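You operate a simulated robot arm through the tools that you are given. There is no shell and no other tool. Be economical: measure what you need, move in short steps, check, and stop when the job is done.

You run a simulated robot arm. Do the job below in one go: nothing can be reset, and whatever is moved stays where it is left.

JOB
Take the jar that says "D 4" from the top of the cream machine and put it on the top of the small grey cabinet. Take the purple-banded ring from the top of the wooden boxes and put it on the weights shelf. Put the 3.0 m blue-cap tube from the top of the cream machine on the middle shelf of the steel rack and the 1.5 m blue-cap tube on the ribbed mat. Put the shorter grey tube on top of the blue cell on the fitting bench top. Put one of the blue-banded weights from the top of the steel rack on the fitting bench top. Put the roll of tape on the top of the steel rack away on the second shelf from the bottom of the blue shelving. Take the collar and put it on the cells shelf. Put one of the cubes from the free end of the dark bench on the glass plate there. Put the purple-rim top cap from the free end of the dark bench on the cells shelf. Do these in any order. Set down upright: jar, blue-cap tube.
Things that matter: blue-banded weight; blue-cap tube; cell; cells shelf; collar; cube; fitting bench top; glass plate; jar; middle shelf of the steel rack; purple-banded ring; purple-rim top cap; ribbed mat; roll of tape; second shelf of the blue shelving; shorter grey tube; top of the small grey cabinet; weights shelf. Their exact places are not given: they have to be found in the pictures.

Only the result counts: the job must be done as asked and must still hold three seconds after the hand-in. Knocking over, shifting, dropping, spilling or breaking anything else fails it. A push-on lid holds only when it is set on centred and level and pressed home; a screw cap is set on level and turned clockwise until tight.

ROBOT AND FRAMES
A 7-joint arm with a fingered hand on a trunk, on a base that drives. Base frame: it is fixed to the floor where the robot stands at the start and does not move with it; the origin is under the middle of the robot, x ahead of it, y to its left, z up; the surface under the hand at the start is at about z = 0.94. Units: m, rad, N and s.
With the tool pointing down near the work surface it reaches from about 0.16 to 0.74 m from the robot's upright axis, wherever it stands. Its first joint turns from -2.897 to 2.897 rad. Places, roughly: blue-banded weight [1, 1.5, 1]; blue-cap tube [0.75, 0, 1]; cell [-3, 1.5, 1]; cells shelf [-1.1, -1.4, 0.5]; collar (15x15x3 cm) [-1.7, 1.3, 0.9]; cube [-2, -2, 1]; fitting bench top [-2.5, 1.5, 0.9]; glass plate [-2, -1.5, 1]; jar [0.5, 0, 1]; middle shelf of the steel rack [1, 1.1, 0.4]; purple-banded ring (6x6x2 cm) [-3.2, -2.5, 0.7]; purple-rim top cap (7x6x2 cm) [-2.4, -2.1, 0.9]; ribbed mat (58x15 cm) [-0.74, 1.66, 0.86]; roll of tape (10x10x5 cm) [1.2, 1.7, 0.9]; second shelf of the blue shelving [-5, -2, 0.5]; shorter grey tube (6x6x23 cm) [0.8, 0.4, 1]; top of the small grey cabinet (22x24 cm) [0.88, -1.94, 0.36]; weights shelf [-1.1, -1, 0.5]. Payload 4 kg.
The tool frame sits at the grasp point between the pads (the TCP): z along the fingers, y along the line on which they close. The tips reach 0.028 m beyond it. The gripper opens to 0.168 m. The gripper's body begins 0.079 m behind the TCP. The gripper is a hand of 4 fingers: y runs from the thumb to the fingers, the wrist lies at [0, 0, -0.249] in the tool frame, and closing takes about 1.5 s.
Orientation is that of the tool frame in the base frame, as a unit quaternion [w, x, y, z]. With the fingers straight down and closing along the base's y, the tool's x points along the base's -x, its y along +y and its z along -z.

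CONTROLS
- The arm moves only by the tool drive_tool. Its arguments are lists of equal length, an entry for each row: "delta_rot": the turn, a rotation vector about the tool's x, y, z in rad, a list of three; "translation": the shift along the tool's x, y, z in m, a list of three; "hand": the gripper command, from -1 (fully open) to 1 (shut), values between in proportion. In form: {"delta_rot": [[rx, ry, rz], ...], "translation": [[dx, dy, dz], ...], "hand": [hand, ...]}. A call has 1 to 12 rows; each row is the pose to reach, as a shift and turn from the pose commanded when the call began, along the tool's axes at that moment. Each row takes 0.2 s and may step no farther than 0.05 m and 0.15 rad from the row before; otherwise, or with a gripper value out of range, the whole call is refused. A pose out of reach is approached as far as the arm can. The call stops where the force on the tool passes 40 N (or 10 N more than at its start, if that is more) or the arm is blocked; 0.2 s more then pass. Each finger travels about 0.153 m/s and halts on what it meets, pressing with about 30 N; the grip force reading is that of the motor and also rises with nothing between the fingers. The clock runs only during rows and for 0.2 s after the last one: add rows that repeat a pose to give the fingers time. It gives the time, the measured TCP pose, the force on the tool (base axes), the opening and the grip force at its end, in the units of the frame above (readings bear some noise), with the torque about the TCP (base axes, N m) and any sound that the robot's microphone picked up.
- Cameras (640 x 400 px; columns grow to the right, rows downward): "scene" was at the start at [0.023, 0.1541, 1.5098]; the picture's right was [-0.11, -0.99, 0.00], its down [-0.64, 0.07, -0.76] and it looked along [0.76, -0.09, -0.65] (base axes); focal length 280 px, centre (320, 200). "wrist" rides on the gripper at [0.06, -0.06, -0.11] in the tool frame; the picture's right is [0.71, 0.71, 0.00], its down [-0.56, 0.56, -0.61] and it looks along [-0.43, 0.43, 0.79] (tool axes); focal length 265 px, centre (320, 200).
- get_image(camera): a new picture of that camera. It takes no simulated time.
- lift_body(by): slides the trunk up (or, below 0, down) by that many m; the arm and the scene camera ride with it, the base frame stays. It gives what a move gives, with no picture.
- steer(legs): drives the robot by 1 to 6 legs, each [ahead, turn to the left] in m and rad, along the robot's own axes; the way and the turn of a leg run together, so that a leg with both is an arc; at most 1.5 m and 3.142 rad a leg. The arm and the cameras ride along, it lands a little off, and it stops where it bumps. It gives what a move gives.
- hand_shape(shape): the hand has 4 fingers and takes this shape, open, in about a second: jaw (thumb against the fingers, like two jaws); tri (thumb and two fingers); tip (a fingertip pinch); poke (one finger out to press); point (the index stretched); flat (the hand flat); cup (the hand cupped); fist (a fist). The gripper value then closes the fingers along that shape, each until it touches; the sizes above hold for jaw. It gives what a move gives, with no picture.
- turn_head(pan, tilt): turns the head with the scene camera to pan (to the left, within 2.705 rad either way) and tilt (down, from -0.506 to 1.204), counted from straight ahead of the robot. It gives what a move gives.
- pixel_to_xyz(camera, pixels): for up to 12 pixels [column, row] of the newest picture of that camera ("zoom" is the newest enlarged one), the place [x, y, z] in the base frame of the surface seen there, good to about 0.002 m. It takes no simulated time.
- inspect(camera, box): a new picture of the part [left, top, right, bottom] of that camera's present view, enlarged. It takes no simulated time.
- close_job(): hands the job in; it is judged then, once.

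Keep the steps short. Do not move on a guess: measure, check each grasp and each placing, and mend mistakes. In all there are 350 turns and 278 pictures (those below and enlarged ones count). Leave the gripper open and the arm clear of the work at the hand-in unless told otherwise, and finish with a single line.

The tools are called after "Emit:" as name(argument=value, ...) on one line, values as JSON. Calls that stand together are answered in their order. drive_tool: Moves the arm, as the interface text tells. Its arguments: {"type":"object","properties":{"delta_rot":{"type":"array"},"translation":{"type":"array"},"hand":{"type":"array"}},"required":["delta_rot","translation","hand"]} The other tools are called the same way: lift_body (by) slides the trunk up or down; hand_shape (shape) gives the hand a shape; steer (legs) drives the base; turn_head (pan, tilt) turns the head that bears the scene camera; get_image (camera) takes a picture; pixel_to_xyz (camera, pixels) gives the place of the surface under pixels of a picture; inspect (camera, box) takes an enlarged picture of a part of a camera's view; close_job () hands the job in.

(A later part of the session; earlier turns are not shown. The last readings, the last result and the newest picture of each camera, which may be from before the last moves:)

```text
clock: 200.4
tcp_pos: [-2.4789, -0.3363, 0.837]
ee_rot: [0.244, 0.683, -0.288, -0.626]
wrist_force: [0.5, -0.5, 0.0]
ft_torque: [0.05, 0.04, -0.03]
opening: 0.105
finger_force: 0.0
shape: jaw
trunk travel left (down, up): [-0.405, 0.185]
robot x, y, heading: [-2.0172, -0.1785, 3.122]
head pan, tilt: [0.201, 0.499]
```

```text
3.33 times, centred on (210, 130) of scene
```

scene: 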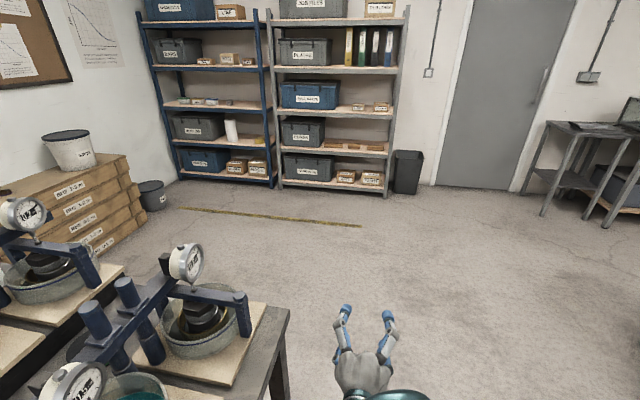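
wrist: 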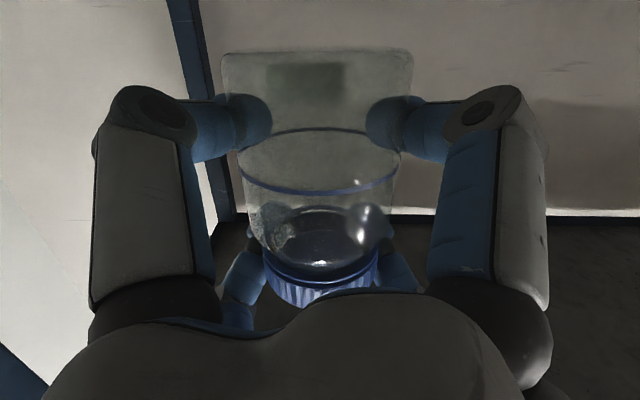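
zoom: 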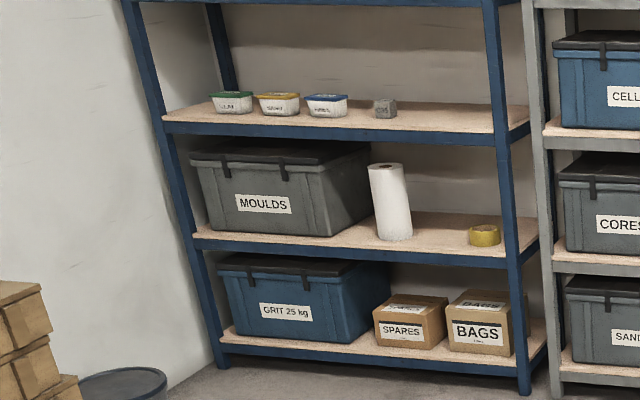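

Return the hand to vertical in free space.

Emit:
drive_tool(delta_rot=[[0.0855, 0.0885, 0], [0.171, 0.177, 0], [0.2565, 0.2655, 0], [0.342, 0.354, 0], [0.4275, 0.4425, 0], [0.513, 0.531, 0], [0.5985, 0.6195, 0], [0.684, 0.708, 0], [0.7695, 0.7965, 0], [0.855, 0.885, 0], [0.94, 0.97, 0], [1.026, 1.059, 0]], translation=[[-0.01, 0.01, 0.03], [-0.02, 0.02, 0.06], [-0.03, 0.03, 0.09], [-0.04, 0.04, 0.11], [-0.05, 0.05, 0.13], [-0.06, 0.06, 0.13], [-0.0715, 0.069, 0.13], [-0.0715, 0.069, 0.13], [-0.0715, 0.069, 0.13], [-0.0715, 0.069, 0.13], [-0.0715, 0.069, 0.13], [-0.0715, 0.069, 0.13]], hand=[-1, -1, -1, -1, -1, -1, -1, -1, -1, -1, -1, -1])

Emit:
steer(legs=[[0.85, 0], [0, 1.571], [1.0, 0]])

Emit:
turn_head(pan=0.5, tilt=0.6)

Emit:
get_image(camera="scene")

```text
clock: 203.0
tcp_pos: [-2.6177, -0.3318, 0.9223]
ee_rot: [-0.001, 0.921, -0.389, 0.002]
wrist_force: [-0.4, -0.4, -0.1]
ft_torque: [0.05, 0.04, 0.02]
opening: 0.1679
finger_force: 0.0
shape: jaw
trunk travel left (down, up): [-0.405, 0.185]
robot x, y, heading: [-2.0172, -0.1833, 3.122]
head pan, tilt: [0.201, 0.499]
```

```text
clock: 216.2
tcp_pos: [-2.7326, -1.7565, 0.9226]
ee_rot: [-0.002, 0.924, 0.382, 0.001]
wrist_force: [0.4, 0.0, 0.4]
ft_torque: [-0.03, 0.0, 0.01]
opening: 0.1678
finger_force: 0.1
shape: jaw
trunk travel left (down, up): [-0.405, 0.185]
robot x, y, heading: [-2.8943, -1.156, -1.577]
head pan, tilt: [0.201, 0.499]
```

```text
clock: 216.9
tcp_pos: [-2.7326, -1.756, 0.9213]
ee_rot: [-0.001, 0.925, 0.381, 0.0]
wrist_force: [-0.7, 0.0, 0.0]
ft_torque: [0.04, 0.03, 0.0]
opening: 0.168
finger_force: 0.0
shape: jaw
trunk travel left (down, up): [-0.405, 0.185]
robot x, y, heading: [-2.8878, -1.1577, -1.577]
head pan, tilt: [0.499, 0.6]
```

```text
193 pictures are left
```

scene: 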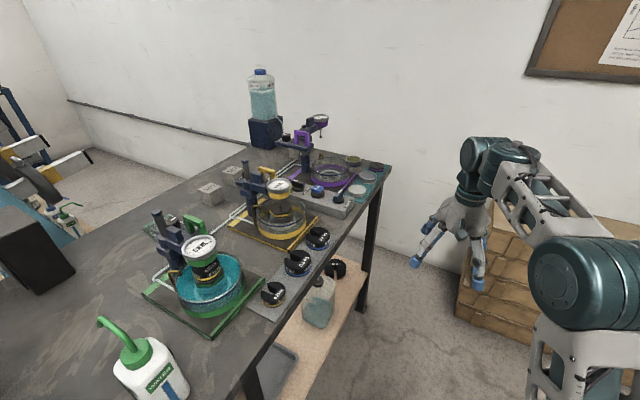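

Emit:
inspect(camera="scene", box=[130, 110, 400, 280])

```text
2.35 times, centred on (265, 195) of scene
```

zoom: 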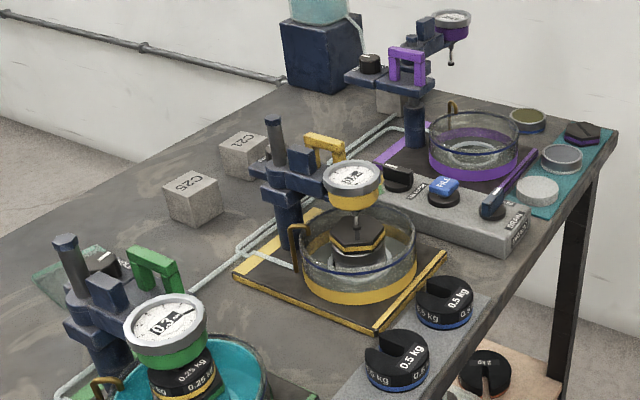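

Emit:
pixel_to_xyz(camera="zoom", pixels=[[190, 182], [243, 140], [60, 280], [85, 265], [583, 130], [562, 155], [527, 118], [537, 190], [600, 175], [575, 215], [610, 130], [40, 275]])

Emit:
inspect(camera="scene", box=[330, 140, 410, 210])

```text
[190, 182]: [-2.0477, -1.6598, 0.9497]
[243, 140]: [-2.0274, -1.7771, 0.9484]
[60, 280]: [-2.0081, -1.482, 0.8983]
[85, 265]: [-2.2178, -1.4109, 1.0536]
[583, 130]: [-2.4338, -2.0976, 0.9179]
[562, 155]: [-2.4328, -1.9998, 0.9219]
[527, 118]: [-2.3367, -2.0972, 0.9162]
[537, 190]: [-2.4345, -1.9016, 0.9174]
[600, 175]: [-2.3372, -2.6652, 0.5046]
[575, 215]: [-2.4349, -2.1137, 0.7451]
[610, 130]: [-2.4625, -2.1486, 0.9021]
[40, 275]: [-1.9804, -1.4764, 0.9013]
```

```text
5.71 times, centred on (370, 175) of scene
```

zoom: 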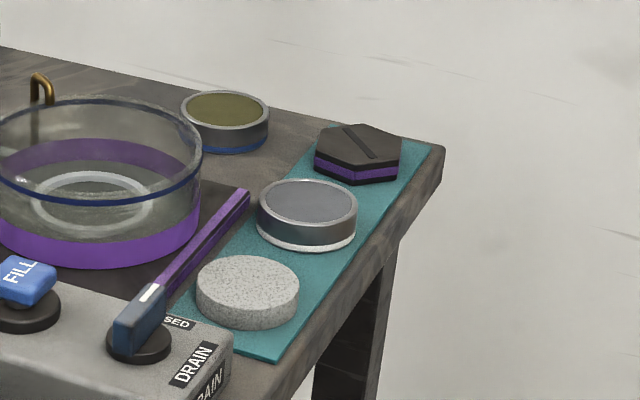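

Raise trunk and retract the arm before moving beside the bench.

Emit:
lift_body(by=0.18)

Emit:
drive_tool(delta_rot=[[0, 0, 0], [0, 0, 0], [0, 0, 0], [0, 0, 0], [0, 0, 0], [0, 0, 0], [0, 0, 0]], translation=[[0.03, -0.03, 0], [0.06, -0.06, 0], [0.09, -0.09, 0], [0.115, -0.115, 0], [0.14, -0.14, 0], [0.17, -0.17, 0], [0.195, -0.195, 0]], hand=[-1, -1, -1, -1, -1, -1, -1])

Emit:
steer(legs=[[0.45, 0], [0, 1.571], [0.14, 0]])

Emit:
turn_head(pan=0.0, tilt=0.75)

Emit:
get_image(camera="scene")

```text
clock: 218.9
tcp_pos: [-2.7323, -1.7563, 1.1014]
ee_rot: [-0.001, 0.924, 0.382, 0.0]
wrist_force: [-1.1, 0.1, 0.1]
ft_torque: [0.0, -0.01, 0.01]
opening: 0.1681
finger_force: 0.0
shape: jaw
trunk travel left (down, up): [-0.585, 0.005]
robot x, y, heading: [-2.89, -1.1592, -1.576]
head pan, tilt: [0.499, 0.6]
```

```text
clock: 220.6
tcp_pos: [-2.733, -1.4775, 1.1032]
ee_rot: [-0.001, 0.925, 0.381, 0.0]
wrist_force: [0.7, 0.5, -0.4]
ft_torque: [-0.03, 0.01, 0.02]
opening: 0.1678
finger_force: 0.1
shape: jaw
trunk travel left (down, up): [-0.585, 0.005]
robot x, y, heading: [-2.8897, -1.1575, -1.584]
head pan, tilt: [0.499, 0.6]
```

```text
clock: 228.0
tcp_pos: [-2.4335, -1.4557, 1.1024]
ee_rot: [-0.001, 0.383, 0.924, -0.001]
wrist_force: [0.0, 0.3, -1.0]
ft_torque: [0.0, 0.01, -0.01]
opening: 0.1678
finger_force: 0.0
shape: jaw
trunk travel left (down, up): [-0.585, 0.005]
robot x, y, heading: [-2.7525, -1.6101, -0.011]
head pan, tilt: [0.499, 0.6]
```

```text
clock: 229.0
tcp_pos: [-2.4325, -1.4551, 1.1038]
ee_rot: [-0.001, 0.384, 0.923, 0.0]
wrist_force: [0.0, 0.2, 0.3]
ft_torque: [-0.02, -0.04, -0.01]
opening: 0.168
finger_force: 0.0
shape: jaw
trunk travel left (down, up): [-0.585, 0.005]
robot x, y, heading: [-2.753, -1.6126, -0.008]
head pan, tilt: [0.0, 0.75]
```

```text
190 pictures are left
```

scene: 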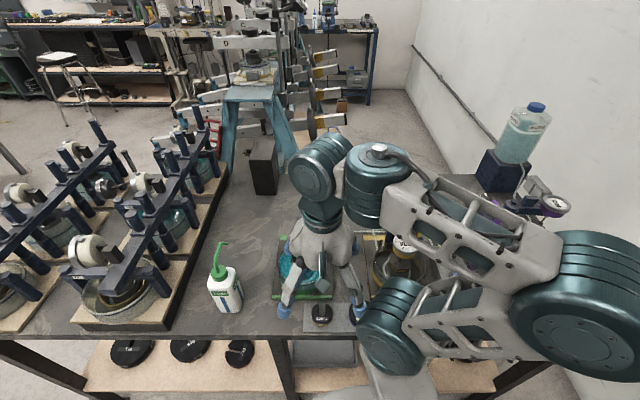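

Emit:
pixel_to_xyz(camera="scene", pixels=[[287, 375], [283, 350], [250, 350], [322, 312], [300, 262], [222, 300], [262, 180], [395, 238], [350, 345]])

Emit:
steer(legs=[[0.05, 0]])

```text
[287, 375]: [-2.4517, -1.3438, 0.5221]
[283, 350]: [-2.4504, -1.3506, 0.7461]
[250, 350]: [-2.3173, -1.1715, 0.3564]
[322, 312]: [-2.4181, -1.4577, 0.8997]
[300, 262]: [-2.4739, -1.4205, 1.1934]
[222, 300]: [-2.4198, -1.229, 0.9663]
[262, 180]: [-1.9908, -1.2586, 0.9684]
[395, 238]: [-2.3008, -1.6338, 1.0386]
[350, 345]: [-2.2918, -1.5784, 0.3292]
```

```text
clock: 229.9
tcp_pos: [-2.384, -1.4548, 1.1027]
ee_rot: [-0.001, 0.384, 0.923, -0.001]
wrist_force: [-0.1, -0.5, 0.6]
ft_torque: [-0.01, 0.02, -0.01]
opening: 0.1678
finger_force: 0.0
shape: jaw
trunk travel left (down, up): [-0.585, 0.005]
robot x, y, heading: [-2.7042, -1.6121, -0.005]
head pan, tilt: [0.0, 0.75]
```

Emit:
drive_tool(delta_rot=[[0, 0, 0], [0, 0, 0], [0, 0, 0], [0, 0, 0], [0, 0, 0], [0, 0, 0], [0, 0, 0], [0, 0, 0], [0, 0, 0]], translation=[[-0.03, -0.03, -0.01], [-0.06, -0.06, -0.01], [-0.08, -0.08, -0.01], [-0.115, -0.045, -0.01], [-0.15, -0.01, -0.01], [-0.185, 0.025, -0.01], [-0.22, 0.06, -0.01], [-0.255, 0.095, -0.01], [-0.285, 0.125, -0.01]], hand=[-1, -1, -1, -1, -1, -1, -1, -1, -1])

Emit:
get_image(camera="wrist")

Emit:
get_image(camera="scene")

```text
clock: 231.9
tcp_pos: [-2.0929, -1.5678, 1.1113]
ee_rot: [-0.002, 0.383, 0.924, -0.001]
wrist_force: [0.9, 0.0, 0.7]
ft_torque: [0.0, 0.02, 0.01]
opening: 0.1677
finger_force: 0.0
shape: jaw
trunk travel left (down, up): [-0.585, 0.005]
robot x, y, heading: [-2.7034, -1.6125, -0.003]
head pan, tilt: [0.0, 0.75]
```

```text
189 pictures are left
```

wrist: 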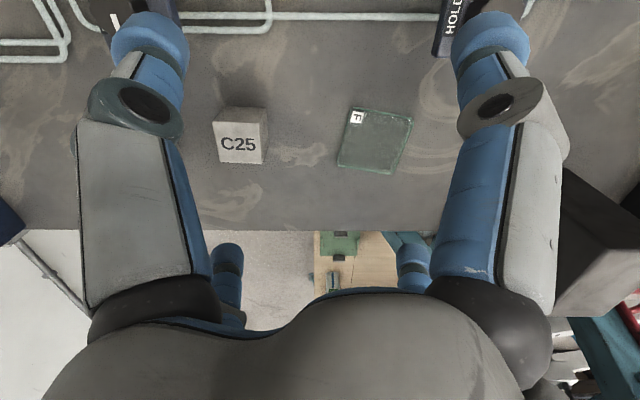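

```text
188 pictures are left
```

scene: 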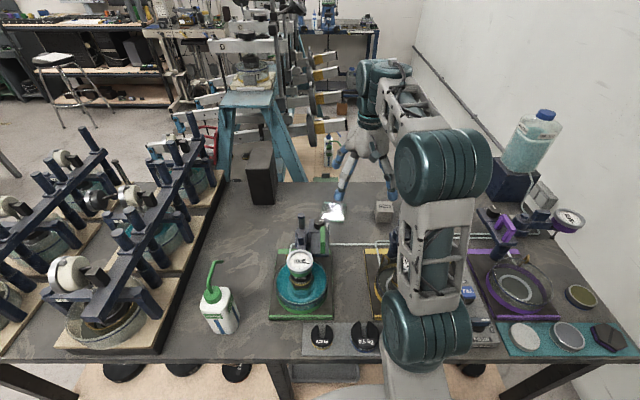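

Emit:
pixel_to_xyz(camera="wrist", pixels=[[218, 120], [264, 120], [219, 162], [262, 162], [240, 142], [350, 112], [411, 118], [337, 166], [394, 173], [376, 142], [302, 230]])

```text
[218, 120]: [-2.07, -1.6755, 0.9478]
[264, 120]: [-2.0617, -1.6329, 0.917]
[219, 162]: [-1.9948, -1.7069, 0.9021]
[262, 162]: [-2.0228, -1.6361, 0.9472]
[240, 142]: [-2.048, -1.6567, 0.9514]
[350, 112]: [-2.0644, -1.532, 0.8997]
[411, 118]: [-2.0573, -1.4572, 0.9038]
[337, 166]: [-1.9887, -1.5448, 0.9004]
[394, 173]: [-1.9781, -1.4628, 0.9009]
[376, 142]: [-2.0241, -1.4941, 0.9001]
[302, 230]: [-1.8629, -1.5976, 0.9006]
```

Cube C25 at (−2.048, −1.656), glass plate centre (−2.02, −1.499). Rotate hand to align with the cube and move above it, partially closed.

Emit:
drive_tool(delta_rot=[[0, 0, -0.14], [0, 0, -0.28], [0, 0, -0.42], [0, 0, -0.56], [0, 0, -0.693], [0, 0, -0.693], [0, 0, -0.693]], translation=[[-0.02, -0.006, 0], [-0.04, -0.012, 0], [-0.06, -0.018, 0], [-0.08, -0.025, 0], [-0.0948, -0.031, 0], [-0.0948, -0.031, 0.03], [-0.0948, -0.031, 0.06]], hand=[-0.8, -0.6, -0.4, -0.2, -0.1, -0.1, -0.1])

Emit:
get_image(camera="wrist")

```text
clock: 233.5
tcp_pos: [-2.0488, -1.659, 1.0521]
ee_rot: [-0.001, 0.047, 0.999, 0.0]
wrist_force: [-0.5, -0.5, -0.2]
ft_torque: [0.0, 0.04, 0.01]
opening: 0.0932
finger_force: 0.0
shape: jaw
trunk travel left (down, up): [-0.585, 0.005]
robot x, y, heading: [-2.6997, -1.6131, -0.007]
head pan, tilt: [0.0, 0.75]
```

```text
187 pictures are left
```

wrist: 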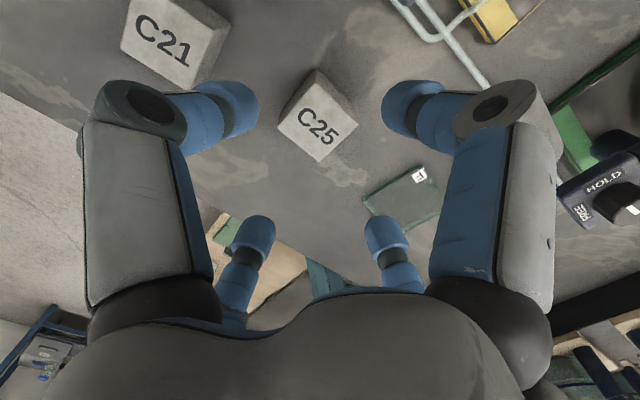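

Emit:
drive_tool(delta_rot=[[0, 0, 0], [0, 0, 0], [0, 0, 0], [0, 0, 0]], translation=[[0, 0.003, 0.04], [0, 0.003, 0.08], [0, 0.003, 0.105], [0, 0.003, 0.115]], hand=[-0.1, -0.1, -0.1, -0.1])

Emit:
get_image(camera="wrist")

```text
clock: 234.5
tcp_pos: [-2.0494, -1.6558, 0.936]
ee_rot: [-0.002, 0.047, 0.999, 0.0]
wrist_force: [0.4, -0.7, 0.7]
ft_torque: [0.04, -0.01, 0.0]
opening: 0.0926
finger_force: 0.0
shape: jaw
trunk travel left (down, up): [-0.585, 0.005]
robot x, y, heading: [-2.702, -1.6118, -0.008]
head pan, tilt: [0.0, 0.75]
```

```text
186 pictures are left
```

wrist: 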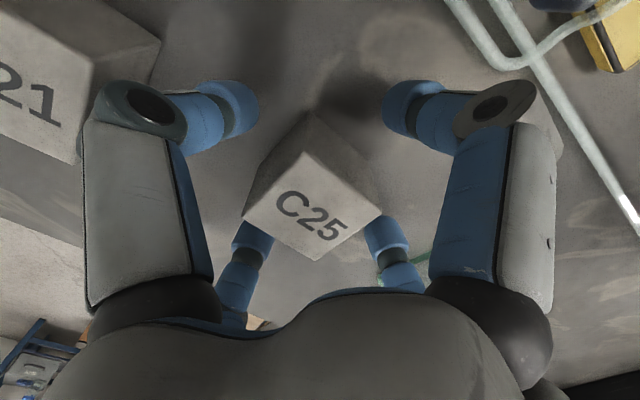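

Well placed. Close and lift slightly.

Emit:
drive_tool(delta_rot=[[0, 0, 0], [0, 0, 0], [0, 0, 0], [0, 0, 0], [0, 0, 0], [0, 0, 0], [0, 0, -0.0], [0, 0, -0.0]], translation=[[0, 0, 0], [0, 0, 0], [0, 0, 0], [0, 0, 0], [0, 0, 0], [0, 0, 0], [0, 0, -0.03], [0, 0, -0.07]], hand=[0.2, 0.4, 0.7, 1, 1, 1, 1, 1])

Emit:
get_image(camera="wrist")

```text
clock: 236.3
tcp_pos: [-2.0498, -1.6553, 1.006]
ee_rot: [-0.002, 0.046, 0.999, 0.001]
wrist_force: [0.7, -0.1, -1.6]
ft_torque: [0.0, 0.0, 0.01]
opening: 0.0456
finger_force: 29.7
shape: jaw
trunk travel left (down, up): [-0.585, 0.005]
robot x, y, heading: [-2.7028, -1.6144, -0.006]
head pan, tilt: [0.0, 0.75]
```

```text
185 pictures are left
```

wrist: 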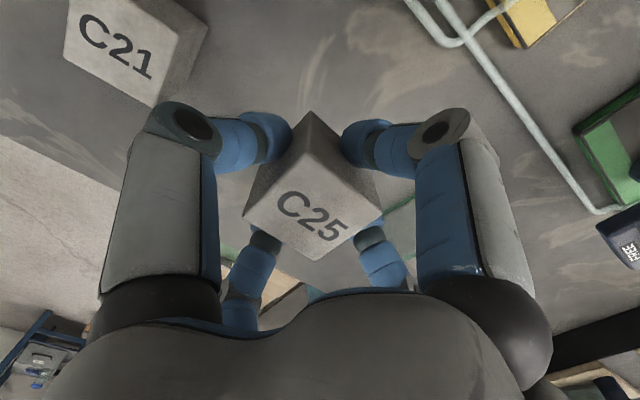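

Emit:
drive_tool(delta_rot=[[0, 0, 0], [0, 0, 0], [0, 0, 0], [0, 0, 0], [0, 0, 0], [0, 0, 0], [0, 0, 0]], translation=[[-0.004, 0.04, 0], [-0.008, 0.08, 0], [-0.012, 0.12, 0], [-0.0145, 0.158, 0], [-0.0145, 0.158, 0.03], [-0.0145, 0.158, 0.055], [-0.0145, 0.158, 0.06]], hand=[1, 1, 1, 1, 1, 1, 1])

Emit:
get_image(camera="wrist")

```text
clock: 237.9
tcp_pos: [-2.0204, -1.5001, 0.9464]
ee_rot: [-0.001, 0.047, 0.999, 0.0]
wrist_force: [-0.7, 0.4, -3.1]
ft_torque: [0.0, 0.02, 0.01]
opening: 0.0457
finger_force: 29.8
shape: jaw
trunk travel left (down, up): [-0.585, 0.005]
robot x, y, heading: [-2.7024, -1.6137, -0.007]
head pan, tilt: [0.0, 0.75]
```

```text
184 pictures are left
```

wrist: 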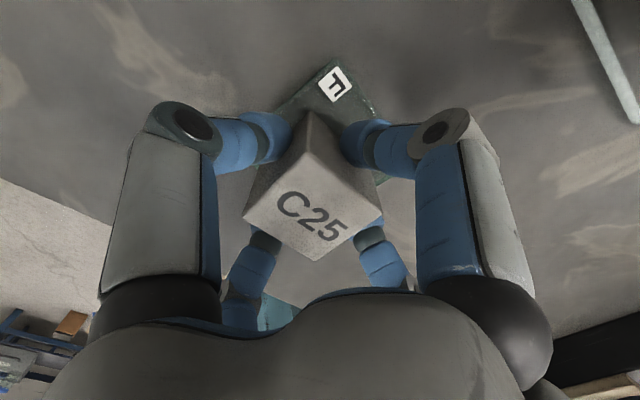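

Emit:
drive_tool(delta_rot=[[0, 0, 0], [0, 0, 0], [0, 0, 0]], translation=[[0, 0, 0.003], [0, 0, 0.005], [0, 0, 0.006]], hand=[1, 1, 1])

```text
clock: 238.7
tcp_pos: [-2.0207, -1.4988, 0.9452]
ee_rot: [0.003, 0.047, 0.999, 0.001]
wrist_force: [2.0, -0.7, 32.5]
ft_torque: [-0.12, 0.01, 0.01]
opening: 0.0467
finger_force: 29.7
shape: jaw
trunk travel left (down, up): [-0.585, 0.005]
robot x, y, heading: [-2.7025, -1.6142, -0.008]
head pan, tilt: [0.0, 0.75]
```

Contact. Ease off, open, lift.

Emit:
drive_tool(delta_rot=[[0, 0, 0], [0, 0, 0], [0, 0, 0], [0, 0, 0], [0, 0, 0], [0, 0, 0], [0, 0, 0], [0, 0, 0]], translation=[[0, 0, -0.003], [0, 0, -0.004], [0, 0, -0.004], [0, 0, -0.004], [0, 0, -0.03], [0, 0, -0.07], [0, 0, -0.11], [0, 0, -0.16]], hand=[1, 0.3, 0, -0.1, -0.1, -0.1, -0.1, -0.1])

Emit:
get_image(camera="wrist")

```text
clock: 240.5
tcp_pos: [-2.0212, -1.4981, 1.1014]
ee_rot: [-0.001, 0.047, 0.999, 0.0]
wrist_force: [-0.5, 0.4, 0.0]
ft_torque: [-0.01, -0.01, -0.01]
opening: 0.0922
finger_force: 0.1
shape: jaw
trunk travel left (down, up): [-0.585, 0.005]
robot x, y, heading: [-2.7051, -1.6136, -0.009]
head pan, tilt: [0.0, 0.75]
```

```text
183 pictures are left
```

wrist: 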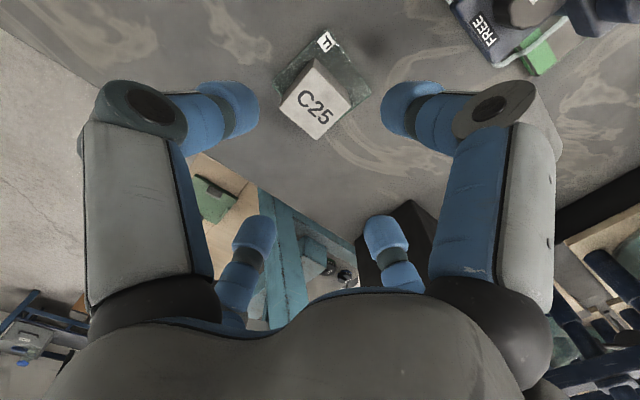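

Cube sits on the glass plate. Next the purple-rim cap at (−2.434, −2.098): retract along the gap, then move toward −y.

Emit:
drive_tool(delta_rot=[[0, 0, 0], [0, 0, 0], [0, 0, 0], [0, 0, 0], [0, 0, 0], [0, 0, 0], [0, 0, 0], [0, 0, 0], [0, 0, 0], [0, 0, 0], [0, 0, 0], [0, 0, 0]], translation=[[0.0, -0.035, -0.005], [0, -0.07, -0.01], [0.04, -0.074, -0.015], [0.08, -0.077, -0.02], [0.12, -0.081, -0.02], [0.16, -0.085, -0.02], [0.2, -0.089, -0.02], [0.24, -0.092, -0.02], [0.28, -0.096, -0.02], [0.32, -0.1, -0.02], [0.36, -0.104, -0.02], [0.4, -0.107, -0.02]], hand=[-0.1, -0.1, -0.1, -0.1, -0.1, -0.1, -0.1, -0.1, -0.1, -0.1, -0.1, -0.1])

Emit:
drive_tool(delta_rot=[[0, 0, 0], [0, 0, 0], [0, 0, 0], [0, 0, 0], [0, 0, 0], [0, 0, 0], [0, 0, 0], [0, 0, 0], [0, 0, 0], [0, 0, 0], [0, 0, 0]], translation=[[-0.004, -0.045, 0], [-0.008, -0.09, 0], [-0.012, -0.135, 0], [-0.016, -0.18, 0], [-0.02, -0.225, 0], [-0.024, -0.27, 0], [-0.028, -0.315, 0], [-0.032, -0.36, 0], [-0.036, -0.405, 0], [-0.04, -0.45, 0], [-0.044, -0.495, 0]], hand=[-0.1, -0.1, -0.1, -0.1, -0.1, -0.1, -0.1, -0.1, -0.1, -0.1, -0.1])

Emit:
get_image(camera="wrist")

```text
clock: 243.1
tcp_pos: [-2.4279, -1.5687, 1.122]
ee_rot: [-0.001, 0.048, 0.999, 0.0]
wrist_force: [-1.1, -0.5, 0.5]
ft_torque: [0.05, -0.03, -0.02]
opening: 0.0921
finger_force: 0.1
shape: jaw
trunk travel left (down, up): [-0.585, 0.005]
robot x, y, heading: [-2.7047, -1.6124, -0.011]
head pan, tilt: [0.0, 0.75]
```

```text
clock: 245.5
tcp_pos: [-2.4312, -2.0677, 1.1206]
ee_rot: [-0.002, 0.047, 0.999, 0.001]
wrist_force: [1.1, 0.5, 1.4]
ft_torque: [0.02, 0.01, -0.02]
opening: 0.0924
finger_force: 0.1
shape: jaw
trunk travel left (down, up): [-0.585, 0.005]
robot x, y, heading: [-2.7009, -1.614, -0.008]
head pan, tilt: [0.0, 0.75]
```

```text
182 pictures are left
```

wrist: 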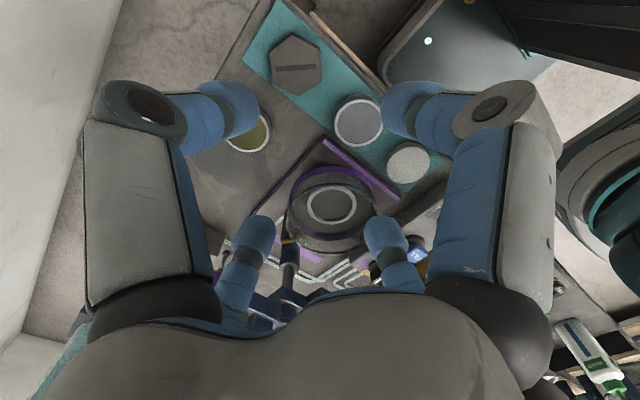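

Emit:
pixel_to_xyz(camera="wrist", pixels=[[296, 66], [270, 52], [323, 68], [296, 38], [296, 94], [275, 86], [317, 45], [359, 121], [250, 132]])

```text
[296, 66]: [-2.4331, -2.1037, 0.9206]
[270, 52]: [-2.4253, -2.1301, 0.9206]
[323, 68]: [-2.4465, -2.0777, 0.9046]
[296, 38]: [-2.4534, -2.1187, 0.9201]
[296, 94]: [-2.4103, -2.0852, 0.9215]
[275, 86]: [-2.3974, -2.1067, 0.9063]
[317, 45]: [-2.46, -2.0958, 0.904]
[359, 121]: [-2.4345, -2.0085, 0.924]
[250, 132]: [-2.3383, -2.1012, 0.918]
```

Emit:
inspect(camera="wrist", box=[240, 20, 360, 120])

```text
4.00 times, centred on (300, 70) of wrist
```

zoom: 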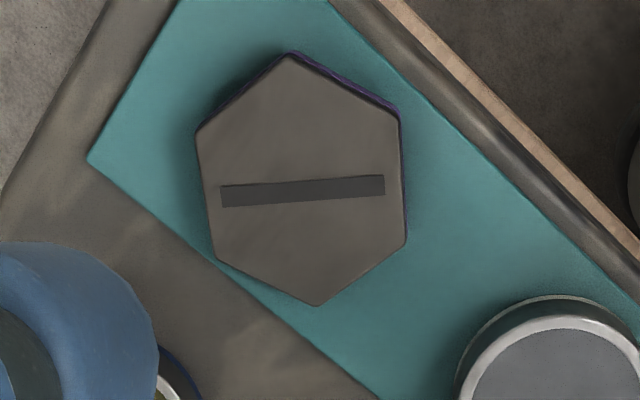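

Cap flats face the tool's diagonal; rotate +45° and lower over it.

Emit:
drive_tool(delta_rot=[[0, 0, 0.13], [0, 0, 0.26], [0, 0, 0.39], [0, 0, 0.52], [0, 0, 0.65], [0, 0, 0.785], [0, 0, 0.785], [0, 0, 0.785], [0, 0, 0.785], [0, 0, 0.785], [0, 0, 0.785]], translation=[[0, -0.01, 0], [0, -0.02, 0], [0, -0.035, 0], [-0.001, -0.035, 0], [-0.001, -0.035, 0], [-0.001, -0.035, 0.03], [-0.001, -0.035, 0.07], [-0.001, -0.035, 0.11], [-0.001, -0.035, 0.15], [-0.001, -0.035, 0.18], [-0.001, -0.035, 0.187]], hand=[-0.1, -0.1, -0.1, -0.1, -0.1, -0.1, -0.1, -0.1, -0.1, -0.1, -0.1])

Emit:
get_image(camera="wrist")

```text
clock: 247.9
tcp_pos: [-2.4328, -2.0996, 0.9342]
ee_rot: [0.0, 0.425, 0.905, 0.0]
wrist_force: [0.1, -0.2, 0.2]
ft_torque: [0.03, 0.06, -0.01]
opening: 0.0922
finger_force: 0.0
shape: jaw
trunk travel left (down, up): [-0.585, 0.005]
robot x, y, heading: [-2.7007, -1.6124, -0.004]
head pan, tilt: [0.0, 0.75]
```

```text
180 pictures are left
```

wrist: 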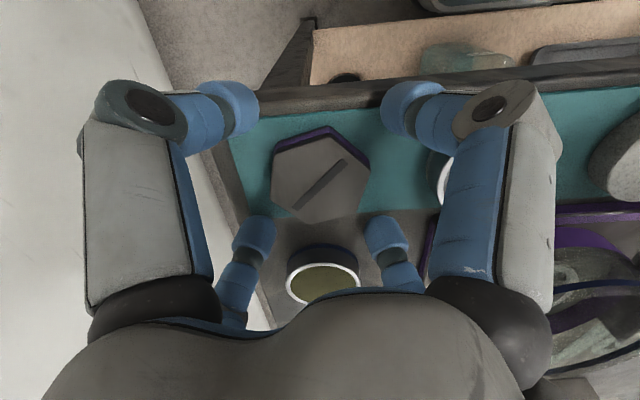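

Emit:
drive_tool(delta_rot=[[0, 0, 0], [0, 0, 0], [0, 0, 0], [0, 0, 0], [0, 0, 0], [0, 0, 0], [0, 0, 0]], translation=[[0, 0, 0.003], [0, 0, 0.003], [0, 0, 0.003], [0, 0, 0.003], [0, 0, 0.003], [0, 0, 0.003], [0, 0, 0.003]], hand=[0.1, 0.3, 0.6, 1, 1, 1, 1])

Emit:
drive_tool(delta_rot=[[0, 0, 0], [0, 0, 0], [0, 0, 0], [0, 0, 0], [0, 0, 0]], translation=[[0, 0, -0.03], [0, 0, -0.07], [0, 0, -0.11], [0, 0, -0.15], [0, 0, -0.19]], hand=[1, 1, 1, 1, 1])

Emit:
get_image(camera="wrist")

```text
clock: 249.5
tcp_pos: [-2.4324, -2.0986, 0.9327]
ee_rot: [0.0, 0.425, 0.905, -0.001]
wrist_force: [-0.1, -1.3, 13.7]
ft_torque: [-0.16, -0.03, 0.02]
opening: 0.0554
finger_force: 30.2
shape: jaw
trunk travel left (down, up): [-0.585, 0.005]
robot x, y, heading: [-2.7053, -1.6182, -0.012]
head pan, tilt: [0.0, 0.75]
```

```text
clock: 250.7
tcp_pos: [-2.4322, -2.1002, 1.1211]
ee_rot: [-0.002, 0.425, 0.905, 0.0]
wrist_force: [-0.2, 0.3, -3.2]
ft_torque: [0.02, -0.01, 0.02]
opening: 0.0553
finger_force: 29.6
shape: jaw
trunk travel left (down, up): [-0.585, 0.005]
robot x, y, heading: [-2.7034, -1.6122, -0.007]
head pan, tilt: [0.0, 0.75]
```

```text
179 pictures are left
```

wrist: 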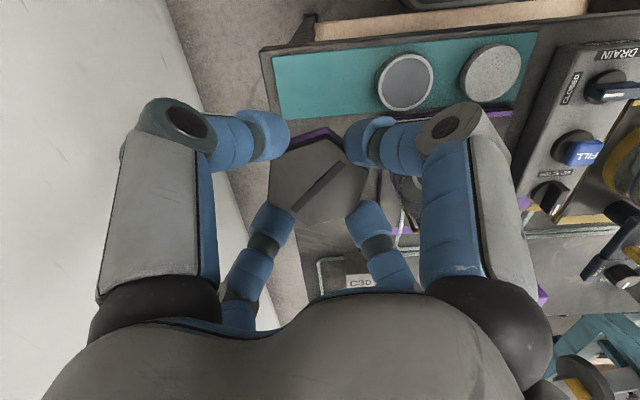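

Cap held. Back out and drive around to the front of the lever frame.

Emit:
steer(legs=[[-0.4, 0], [0, 1.575], [1.45, 0], [0, -1.571], [1.5, 0], [0.25, 0]])

Emit:
turn_head(pan=-1.3, tilt=0.6)

Emit:
get_image(camera="scene")

```text
clock: 270.2
tcp_pos: [-2.4379, -0.6532, 1.1214]
ee_rot: [-0.005, 0.438, 0.899, 0.003]
wrist_force: [-1.8, -0.2, -0.9]
ft_torque: [0.03, 0.0, -0.02]
opening: 0.0545
finger_force: 30.3
shape: jaw
trunk travel left (down, up): [-0.585, 0.005]
robot x, y, heading: [-2.6995, -0.1662, -0.006]
head pan, tilt: [0.0, 0.75]
stopped in leg 5: the force on the tool passed its limit at 56 N (the readings are from after the stop); the commanded pose is now the measured one
```

```text
clock: 271.7
tcp_pos: [-2.4384, -0.6538, 1.1222]
ee_rot: [-0.004, 0.437, 0.899, 0.003]
wrist_force: [-4.0, -1.4, -1.5]
ft_torque: [0.0, 0.06, -0.04]
opening: 0.0544
finger_force: 29.6
shape: jaw
trunk travel left (down, up): [-0.585, 0.005]
robot x, y, heading: [-2.6963, -0.1639, -0.004]
head pan, tilt: [-1.3, 0.6]
```

```text
178 pictures are left
```

scene: 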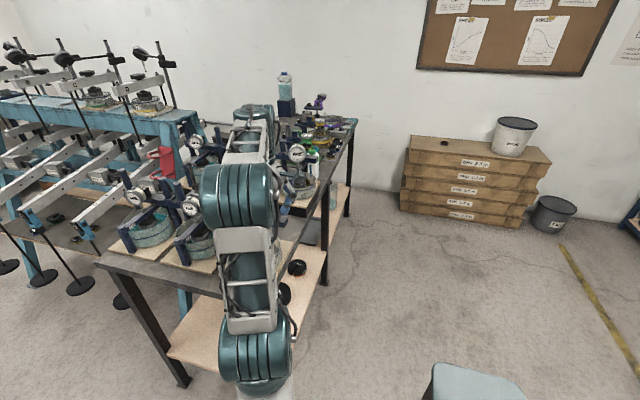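

The hand touched an instrument on the bench (my path had the hand over the bench). Back off and inspect for damage.

Emit:
steer(legs=[[-0.35, 0]])

Emit:
turn_head(pan=-0.6, tilt=0.5)

Emit:
get_image(camera="scene")

Emit:
inspect(camera="scene", box=[200, 100, 440, 270])

```text
clock: 274.0
tcp_pos: [-2.7912, -0.6514, 1.1233]
ee_rot: [-0.004, 0.436, 0.9, 0.002]
wrist_force: [-0.6, 0.3, -1.9]
ft_torque: [0.01, -0.03, 0.0]
opening: 0.0542
finger_force: 30.2
shape: jaw
trunk travel left (down, up): [-0.585, 0.005]
robot x, y, heading: [-3.0488, -0.1623, -0.008]
head pan, tilt: [-1.3, 0.6]
```

```text
clock: 275.1
tcp_pos: [-2.7895, -0.6512, 1.1212]
ee_rot: [-0.005, 0.437, 0.9, 0.002]
wrist_force: [0.0, 0.2, -3.3]
ft_torque: [0.03, -0.02, 0.01]
opening: 0.0544
finger_force: 29.9
shape: jaw
trunk travel left (down, up): [-0.585, 0.005]
robot x, y, heading: [-3.0505, -0.1606, -0.009]
head pan, tilt: [-0.6, 0.499]
```

```text
177 pictures are left
```

scene: 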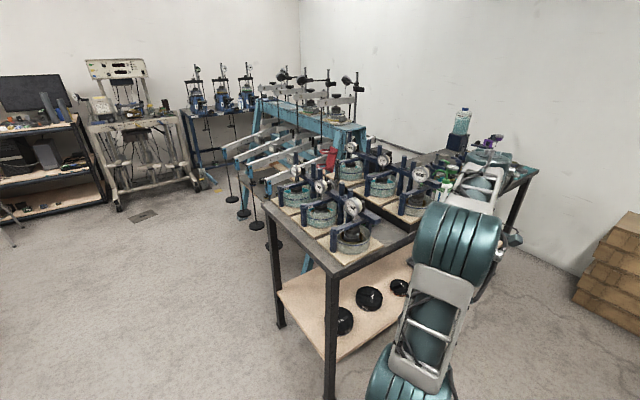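

```text
2.35 times, centred on (320, 185) of scene
```

zoom: 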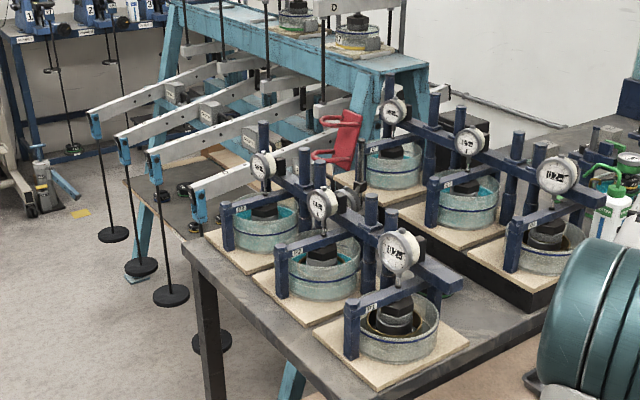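

Emit:
pixel_to_xyz(camera="zoom", pixels=[[466, 344], [358, 389], [305, 325], [255, 280], [315, 325], [232, 272], [205, 237], [545, 300], [340, 370], [450, 350]])

```text
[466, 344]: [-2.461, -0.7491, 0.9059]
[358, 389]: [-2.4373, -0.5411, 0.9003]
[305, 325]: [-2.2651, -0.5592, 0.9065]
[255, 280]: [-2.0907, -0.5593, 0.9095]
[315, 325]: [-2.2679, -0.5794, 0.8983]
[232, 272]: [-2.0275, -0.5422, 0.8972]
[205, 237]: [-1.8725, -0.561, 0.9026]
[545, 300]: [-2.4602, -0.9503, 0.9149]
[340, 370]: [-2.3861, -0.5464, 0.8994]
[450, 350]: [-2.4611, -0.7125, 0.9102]
```

Boards remain aligned with their neighbours, nothing has shifted. Bring the hand in front of the robot before driving along y≈−0.16.

Emit:
drive_tool(delta_rot=[[0, 0, 0], [0, 0, 0], [0, 0, 0], [0, 0, 0], [0, 0, 0], [0, 0, 0], [0, 0, 0], [0, 0, 0], [0, 0, 0], [0, 0, 0], [0, 0, 0]], translation=[[0.031, 0.0325, 0], [0.062, 0.065, 0], [0.093, 0.0975, 0], [0.124, 0.13, 0], [0.155, 0.163, 0], [0.186, 0.195, 0], [0.217, 0.228, 0], [0.248, 0.26, 0], [0.279, 0.293, 0], [0.31, 0.325, 0], [0.342, 0.358, 0]], hand=[1, 1, 1, 1, 1, 1, 1, 1, 1, 1, 1])

Emit:
steer(legs=[[1.5, 0], [0.4, 0], [0, -1.571]])

Emit:
turn_head(pan=0.0, tilt=0.6)

Emit:
get_image(camera="scene")

```text
clock: 277.4
tcp_pos: [-2.7197, -0.1594, 1.1269]
ee_rot: [-0.004, 0.438, 0.899, 0.002]
wrist_force: [-0.1, 0.3, -2.8]
ft_torque: [-0.02, 0.01, 0.0]
opening: 0.0543
finger_force: 29.7
shape: jaw
trunk travel left (down, up): [-0.585, 0.005]
robot x, y, heading: [-3.0529, -0.1616, -0.007]
head pan, tilt: [-0.6, 0.499]
```

```text
clock: 290.8
tcp_pos: [-1.1502, -0.5074, 1.1261]
ee_rot: [-0.002, 0.945, 0.328, 0.004]
wrist_force: [0.3, -0.1, -3.4]
ft_torque: [0.01, 0.0, -0.03]
opening: 0.0538
finger_force: 30.2
shape: jaw
trunk travel left (down, up): [-0.585, 0.005]
robot x, y, heading: [-1.1531, -0.1751, -1.578]
head pan, tilt: [-0.6, 0.499]
```

```text
clock: 291.8
tcp_pos: [-1.151, -0.5086, 1.1267]
ee_rot: [-0.001, 0.944, 0.328, 0.005]
wrist_force: [-0.8, -0.1, -2.6]
ft_torque: [0.03, 0.0, -0.01]
opening: 0.0538
finger_force: 29.6
shape: jaw
trunk travel left (down, up): [-0.585, 0.005]
robot x, y, heading: [-1.1547, -0.1757, -1.576]
head pan, tilt: [0.0, 0.6]
```

```text
175 pictures are left
```

scene: 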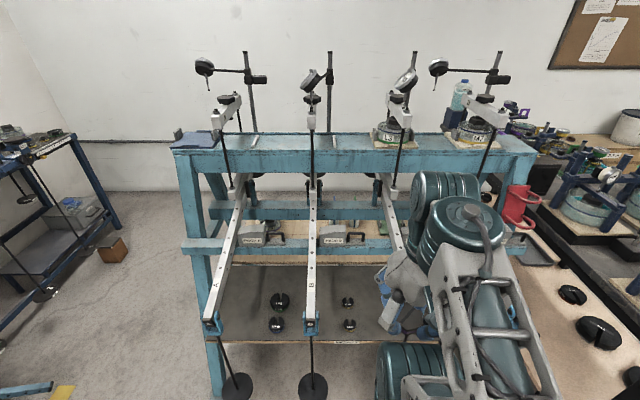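

Emit:
pixel_to_xyz(camera="scene", pixels=[[300, 342], [300, 300], [300, 268], [300, 260], [270, 258], [350, 258], [215, 320], [311, 320], [315, 240], [240, 200], [200, 245], [340, 215]])

Emit:
inspect(camera="scene", box=[170, 190, 450, 365])

```text
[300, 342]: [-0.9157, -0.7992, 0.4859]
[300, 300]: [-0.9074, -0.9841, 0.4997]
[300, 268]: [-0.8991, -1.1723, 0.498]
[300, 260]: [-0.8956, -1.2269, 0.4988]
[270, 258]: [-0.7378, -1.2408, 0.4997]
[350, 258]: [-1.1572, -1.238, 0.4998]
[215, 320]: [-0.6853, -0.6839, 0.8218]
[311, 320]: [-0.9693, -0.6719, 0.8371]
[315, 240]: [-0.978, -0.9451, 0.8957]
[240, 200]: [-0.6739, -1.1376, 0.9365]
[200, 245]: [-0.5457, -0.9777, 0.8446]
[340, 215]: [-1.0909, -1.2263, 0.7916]
```

```text
2.29 times, centred on (310, 278) of scene
```

zoom: 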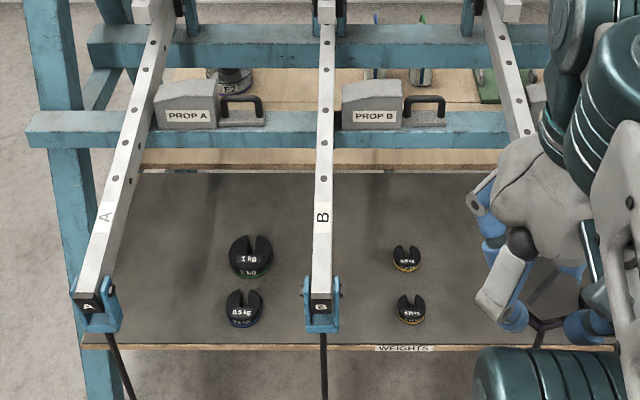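

Both shelves are at z 0.50; the rear wooden one (y<−1.19) is screened by a beam from the front. Try the east end: drive into the corridor and look.

Emit:
steer(legs=[[0, 1.571], [1.17, 0], [0, -1.571], [1.1, 0]])

Emit:
turn_head(pan=-1.5, tilt=0.7)

Emit:
get_image(camera="scene")

```text
clock: 310.5
tcp_pos: [0.0025, -1.6416, 1.1265]
ee_rot: [-0.002, 0.946, 0.325, 0.004]
wrist_force: [0.4, -0.4, -3.1]
ft_torque: [0.01, 0.0, 0.0]
opening: 0.0534
finger_force: 30.2
shape: jaw
trunk travel left (down, up): [-0.585, 0.005]
robot x, y, heading: [0.0018, -1.3122, -1.581]
head pan, tilt: [0.0, 0.6]
```

```text
clock: 312.1
tcp_pos: [0.0025, -1.6424, 1.1265]
ee_rot: [-0.002, 0.946, 0.325, 0.006]
wrist_force: [0.3, -0.2, -2.9]
ft_torque: [0.06, -0.02, 0.01]
opening: 0.0532
finger_force: 30.0
shape: jaw
trunk travel left (down, up): [-0.585, 0.005]
robot x, y, heading: [0.003, -1.3115, -1.58]
head pan, tilt: [-1.499, 0.7]
```

```text
173 pictures are left
```

scene: 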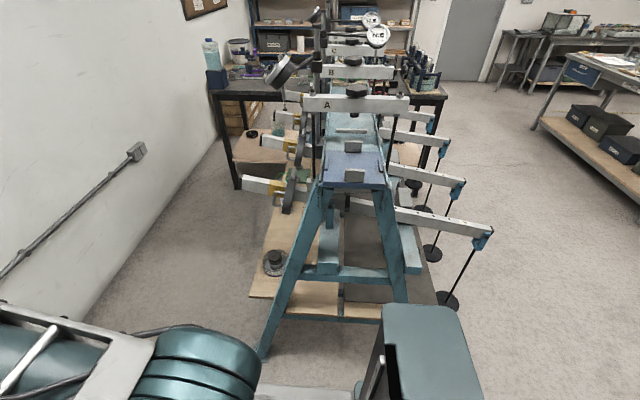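

Emit:
pixel_to_xyz(camera="scene", pixels=[[255, 293], [300, 290], [285, 240], [273, 262], [268, 225], [258, 186], [290, 190], [305, 265], [262, 345], [320, 300], [360, 310], [330, 240]])

Emit:
inspect(camera="scene", box=[230, 120, 430, 330])

```text
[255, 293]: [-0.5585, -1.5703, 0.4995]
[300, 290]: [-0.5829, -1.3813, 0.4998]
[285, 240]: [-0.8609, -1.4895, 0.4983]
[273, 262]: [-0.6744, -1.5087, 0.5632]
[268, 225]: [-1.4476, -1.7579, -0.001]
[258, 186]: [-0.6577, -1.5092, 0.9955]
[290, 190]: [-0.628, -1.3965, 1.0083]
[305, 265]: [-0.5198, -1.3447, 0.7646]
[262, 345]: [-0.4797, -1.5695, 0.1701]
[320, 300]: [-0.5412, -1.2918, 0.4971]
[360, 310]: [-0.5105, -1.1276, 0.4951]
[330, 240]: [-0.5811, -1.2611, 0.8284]
```

```text
1.90 times, centred on (330, 225) of scene
```

zoom: 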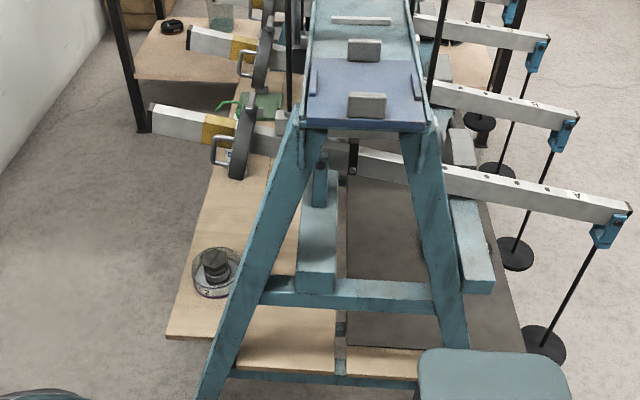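

The wooden cells shelf sticks out on the wall side and is open from above at about (−0.82, −1.5). Drive around to the wall side, facing it.

Emit:
steer(legs=[[0.78, 0], [0, -1.565], [0.82, 0], [0, -1.571]])

Emit:
turn_head(pan=0.0, tilt=0.8)

Emit:
get_image(camera="scene")

Emit:
get_image(camera="wrist")

```text
clock: 327.9
tcp_pos: [-0.826, -1.7586, 1.1266]
ee_rot: [-0.004, -0.332, 0.943, -0.002]
wrist_force: [0.4, 0.5, -2.3]
ft_torque: [-0.01, 0.0, -0.01]
opening: 0.0529
finger_force: 29.8
shape: jaw
trunk travel left (down, up): [-0.585, 0.005]
robot x, y, heading: [-0.8191, -2.0858, 1.579]
head pan, tilt: [-1.499, 0.7]
```

```text
clock: 329.5
tcp_pos: [-0.827, -1.759, 1.1255]
ee_rot: [-0.005, -0.333, 0.943, -0.002]
wrist_force: [-0.5, 0.8, -1.7]
ft_torque: [0.0, -0.01, -0.02]
opening: 0.053
finger_force: 29.9
shape: jaw
trunk travel left (down, up): [-0.585, 0.005]
robot x, y, heading: [-0.8219, -2.0906, 1.583]
head pan, tilt: [0.0, 0.799]
```

```text
171 pictures are left
```

scene: 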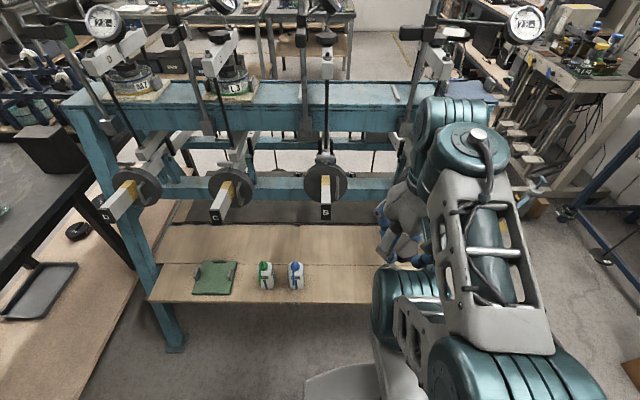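

```text
170 pictures are left
```

wrist: 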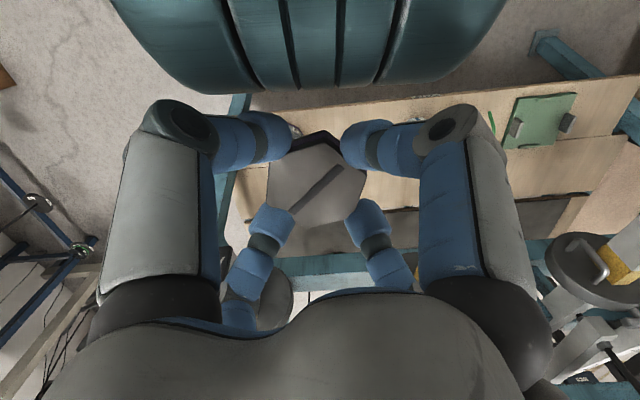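

Emit:
pixel_to_xyz(camera="scene", pixels=[[326, 208], [308, 185], [345, 180], [330, 300], [330, 266], [330, 230], [295, 275], [375, 285], [230, 215], [385, 250]])

```text
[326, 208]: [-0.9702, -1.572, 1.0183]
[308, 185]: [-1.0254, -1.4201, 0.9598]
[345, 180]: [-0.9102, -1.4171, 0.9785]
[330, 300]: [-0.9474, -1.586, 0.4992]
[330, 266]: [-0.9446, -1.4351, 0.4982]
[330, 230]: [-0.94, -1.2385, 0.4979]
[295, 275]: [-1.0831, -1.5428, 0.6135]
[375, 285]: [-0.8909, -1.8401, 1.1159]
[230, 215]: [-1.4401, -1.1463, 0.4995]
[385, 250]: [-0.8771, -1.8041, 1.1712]
```

Emit:
pixel_to_xyz(camera="scene", pixels=[[450, 105], [505, 150], [470, 140], [430, 140], [500, 200], [540, 330], [490, 250], [440, 60], [420, 120]])

```text
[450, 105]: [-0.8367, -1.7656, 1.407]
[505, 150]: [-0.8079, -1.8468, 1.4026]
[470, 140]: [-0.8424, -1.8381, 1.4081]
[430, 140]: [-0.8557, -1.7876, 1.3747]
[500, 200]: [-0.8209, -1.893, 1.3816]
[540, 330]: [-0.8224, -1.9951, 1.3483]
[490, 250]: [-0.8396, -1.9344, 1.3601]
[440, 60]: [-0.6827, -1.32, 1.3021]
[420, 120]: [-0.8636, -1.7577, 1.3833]
```

Emit:
drive_tool(delta_rot=[[0, 0, 0], [0, 0, 0], [0, 0, 0], [0, 0, 0], [0, 0, 0], [0, 0, 0]], translation=[[-0.025, 0.029, 0], [-0.05, 0.058, 0], [-0.075, 0.087, 0], [-0.1, 0.116, 0], [-0.125, 0.145, 0], [-0.149, 0.174, 0]], hand=[1, 1, 1, 1, 1, 1])

Emit:
lift_body(by=-0.4)

Emit:
get_image(camera="scene")

```text
clock: 330.9
tcp_pos: [-0.8187, -1.5282, 1.1254]
ee_rot: [-0.004, -0.333, 0.943, -0.001]
wrist_force: [0.0, 0.2, -3.4]
ft_torque: [0.0, -0.02, 0.02]
opening: 0.0529
finger_force: 29.9
shape: jaw
out of reach, approached as far as the arm can: row 2
trunk travel left (down, up): [-0.585, 0.005]
robot x, y, heading: [-0.8233, -2.0901, 1.58]
head pan, tilt: [0.0, 0.799]
```

```text
clock: 334.7
tcp_pos: [-0.8192, -1.5291, 0.725]
ee_rot: [-0.005, -0.333, 0.943, -0.002]
wrist_force: [-0.3, 0.1, -2.0]
ft_torque: [-0.04, -0.01, -0.01]
opening: 0.0526
finger_force: 30.0
shape: jaw
trunk travel left (down, up): [-0.185, 0.405]
robot x, y, heading: [-0.8197, -2.0892, 1.576]
head pan, tilt: [0.0, 0.799]
```

```text
169 pictures are left
```

scene: 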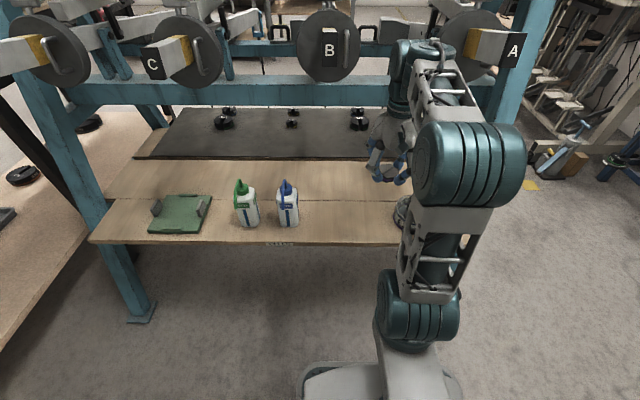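

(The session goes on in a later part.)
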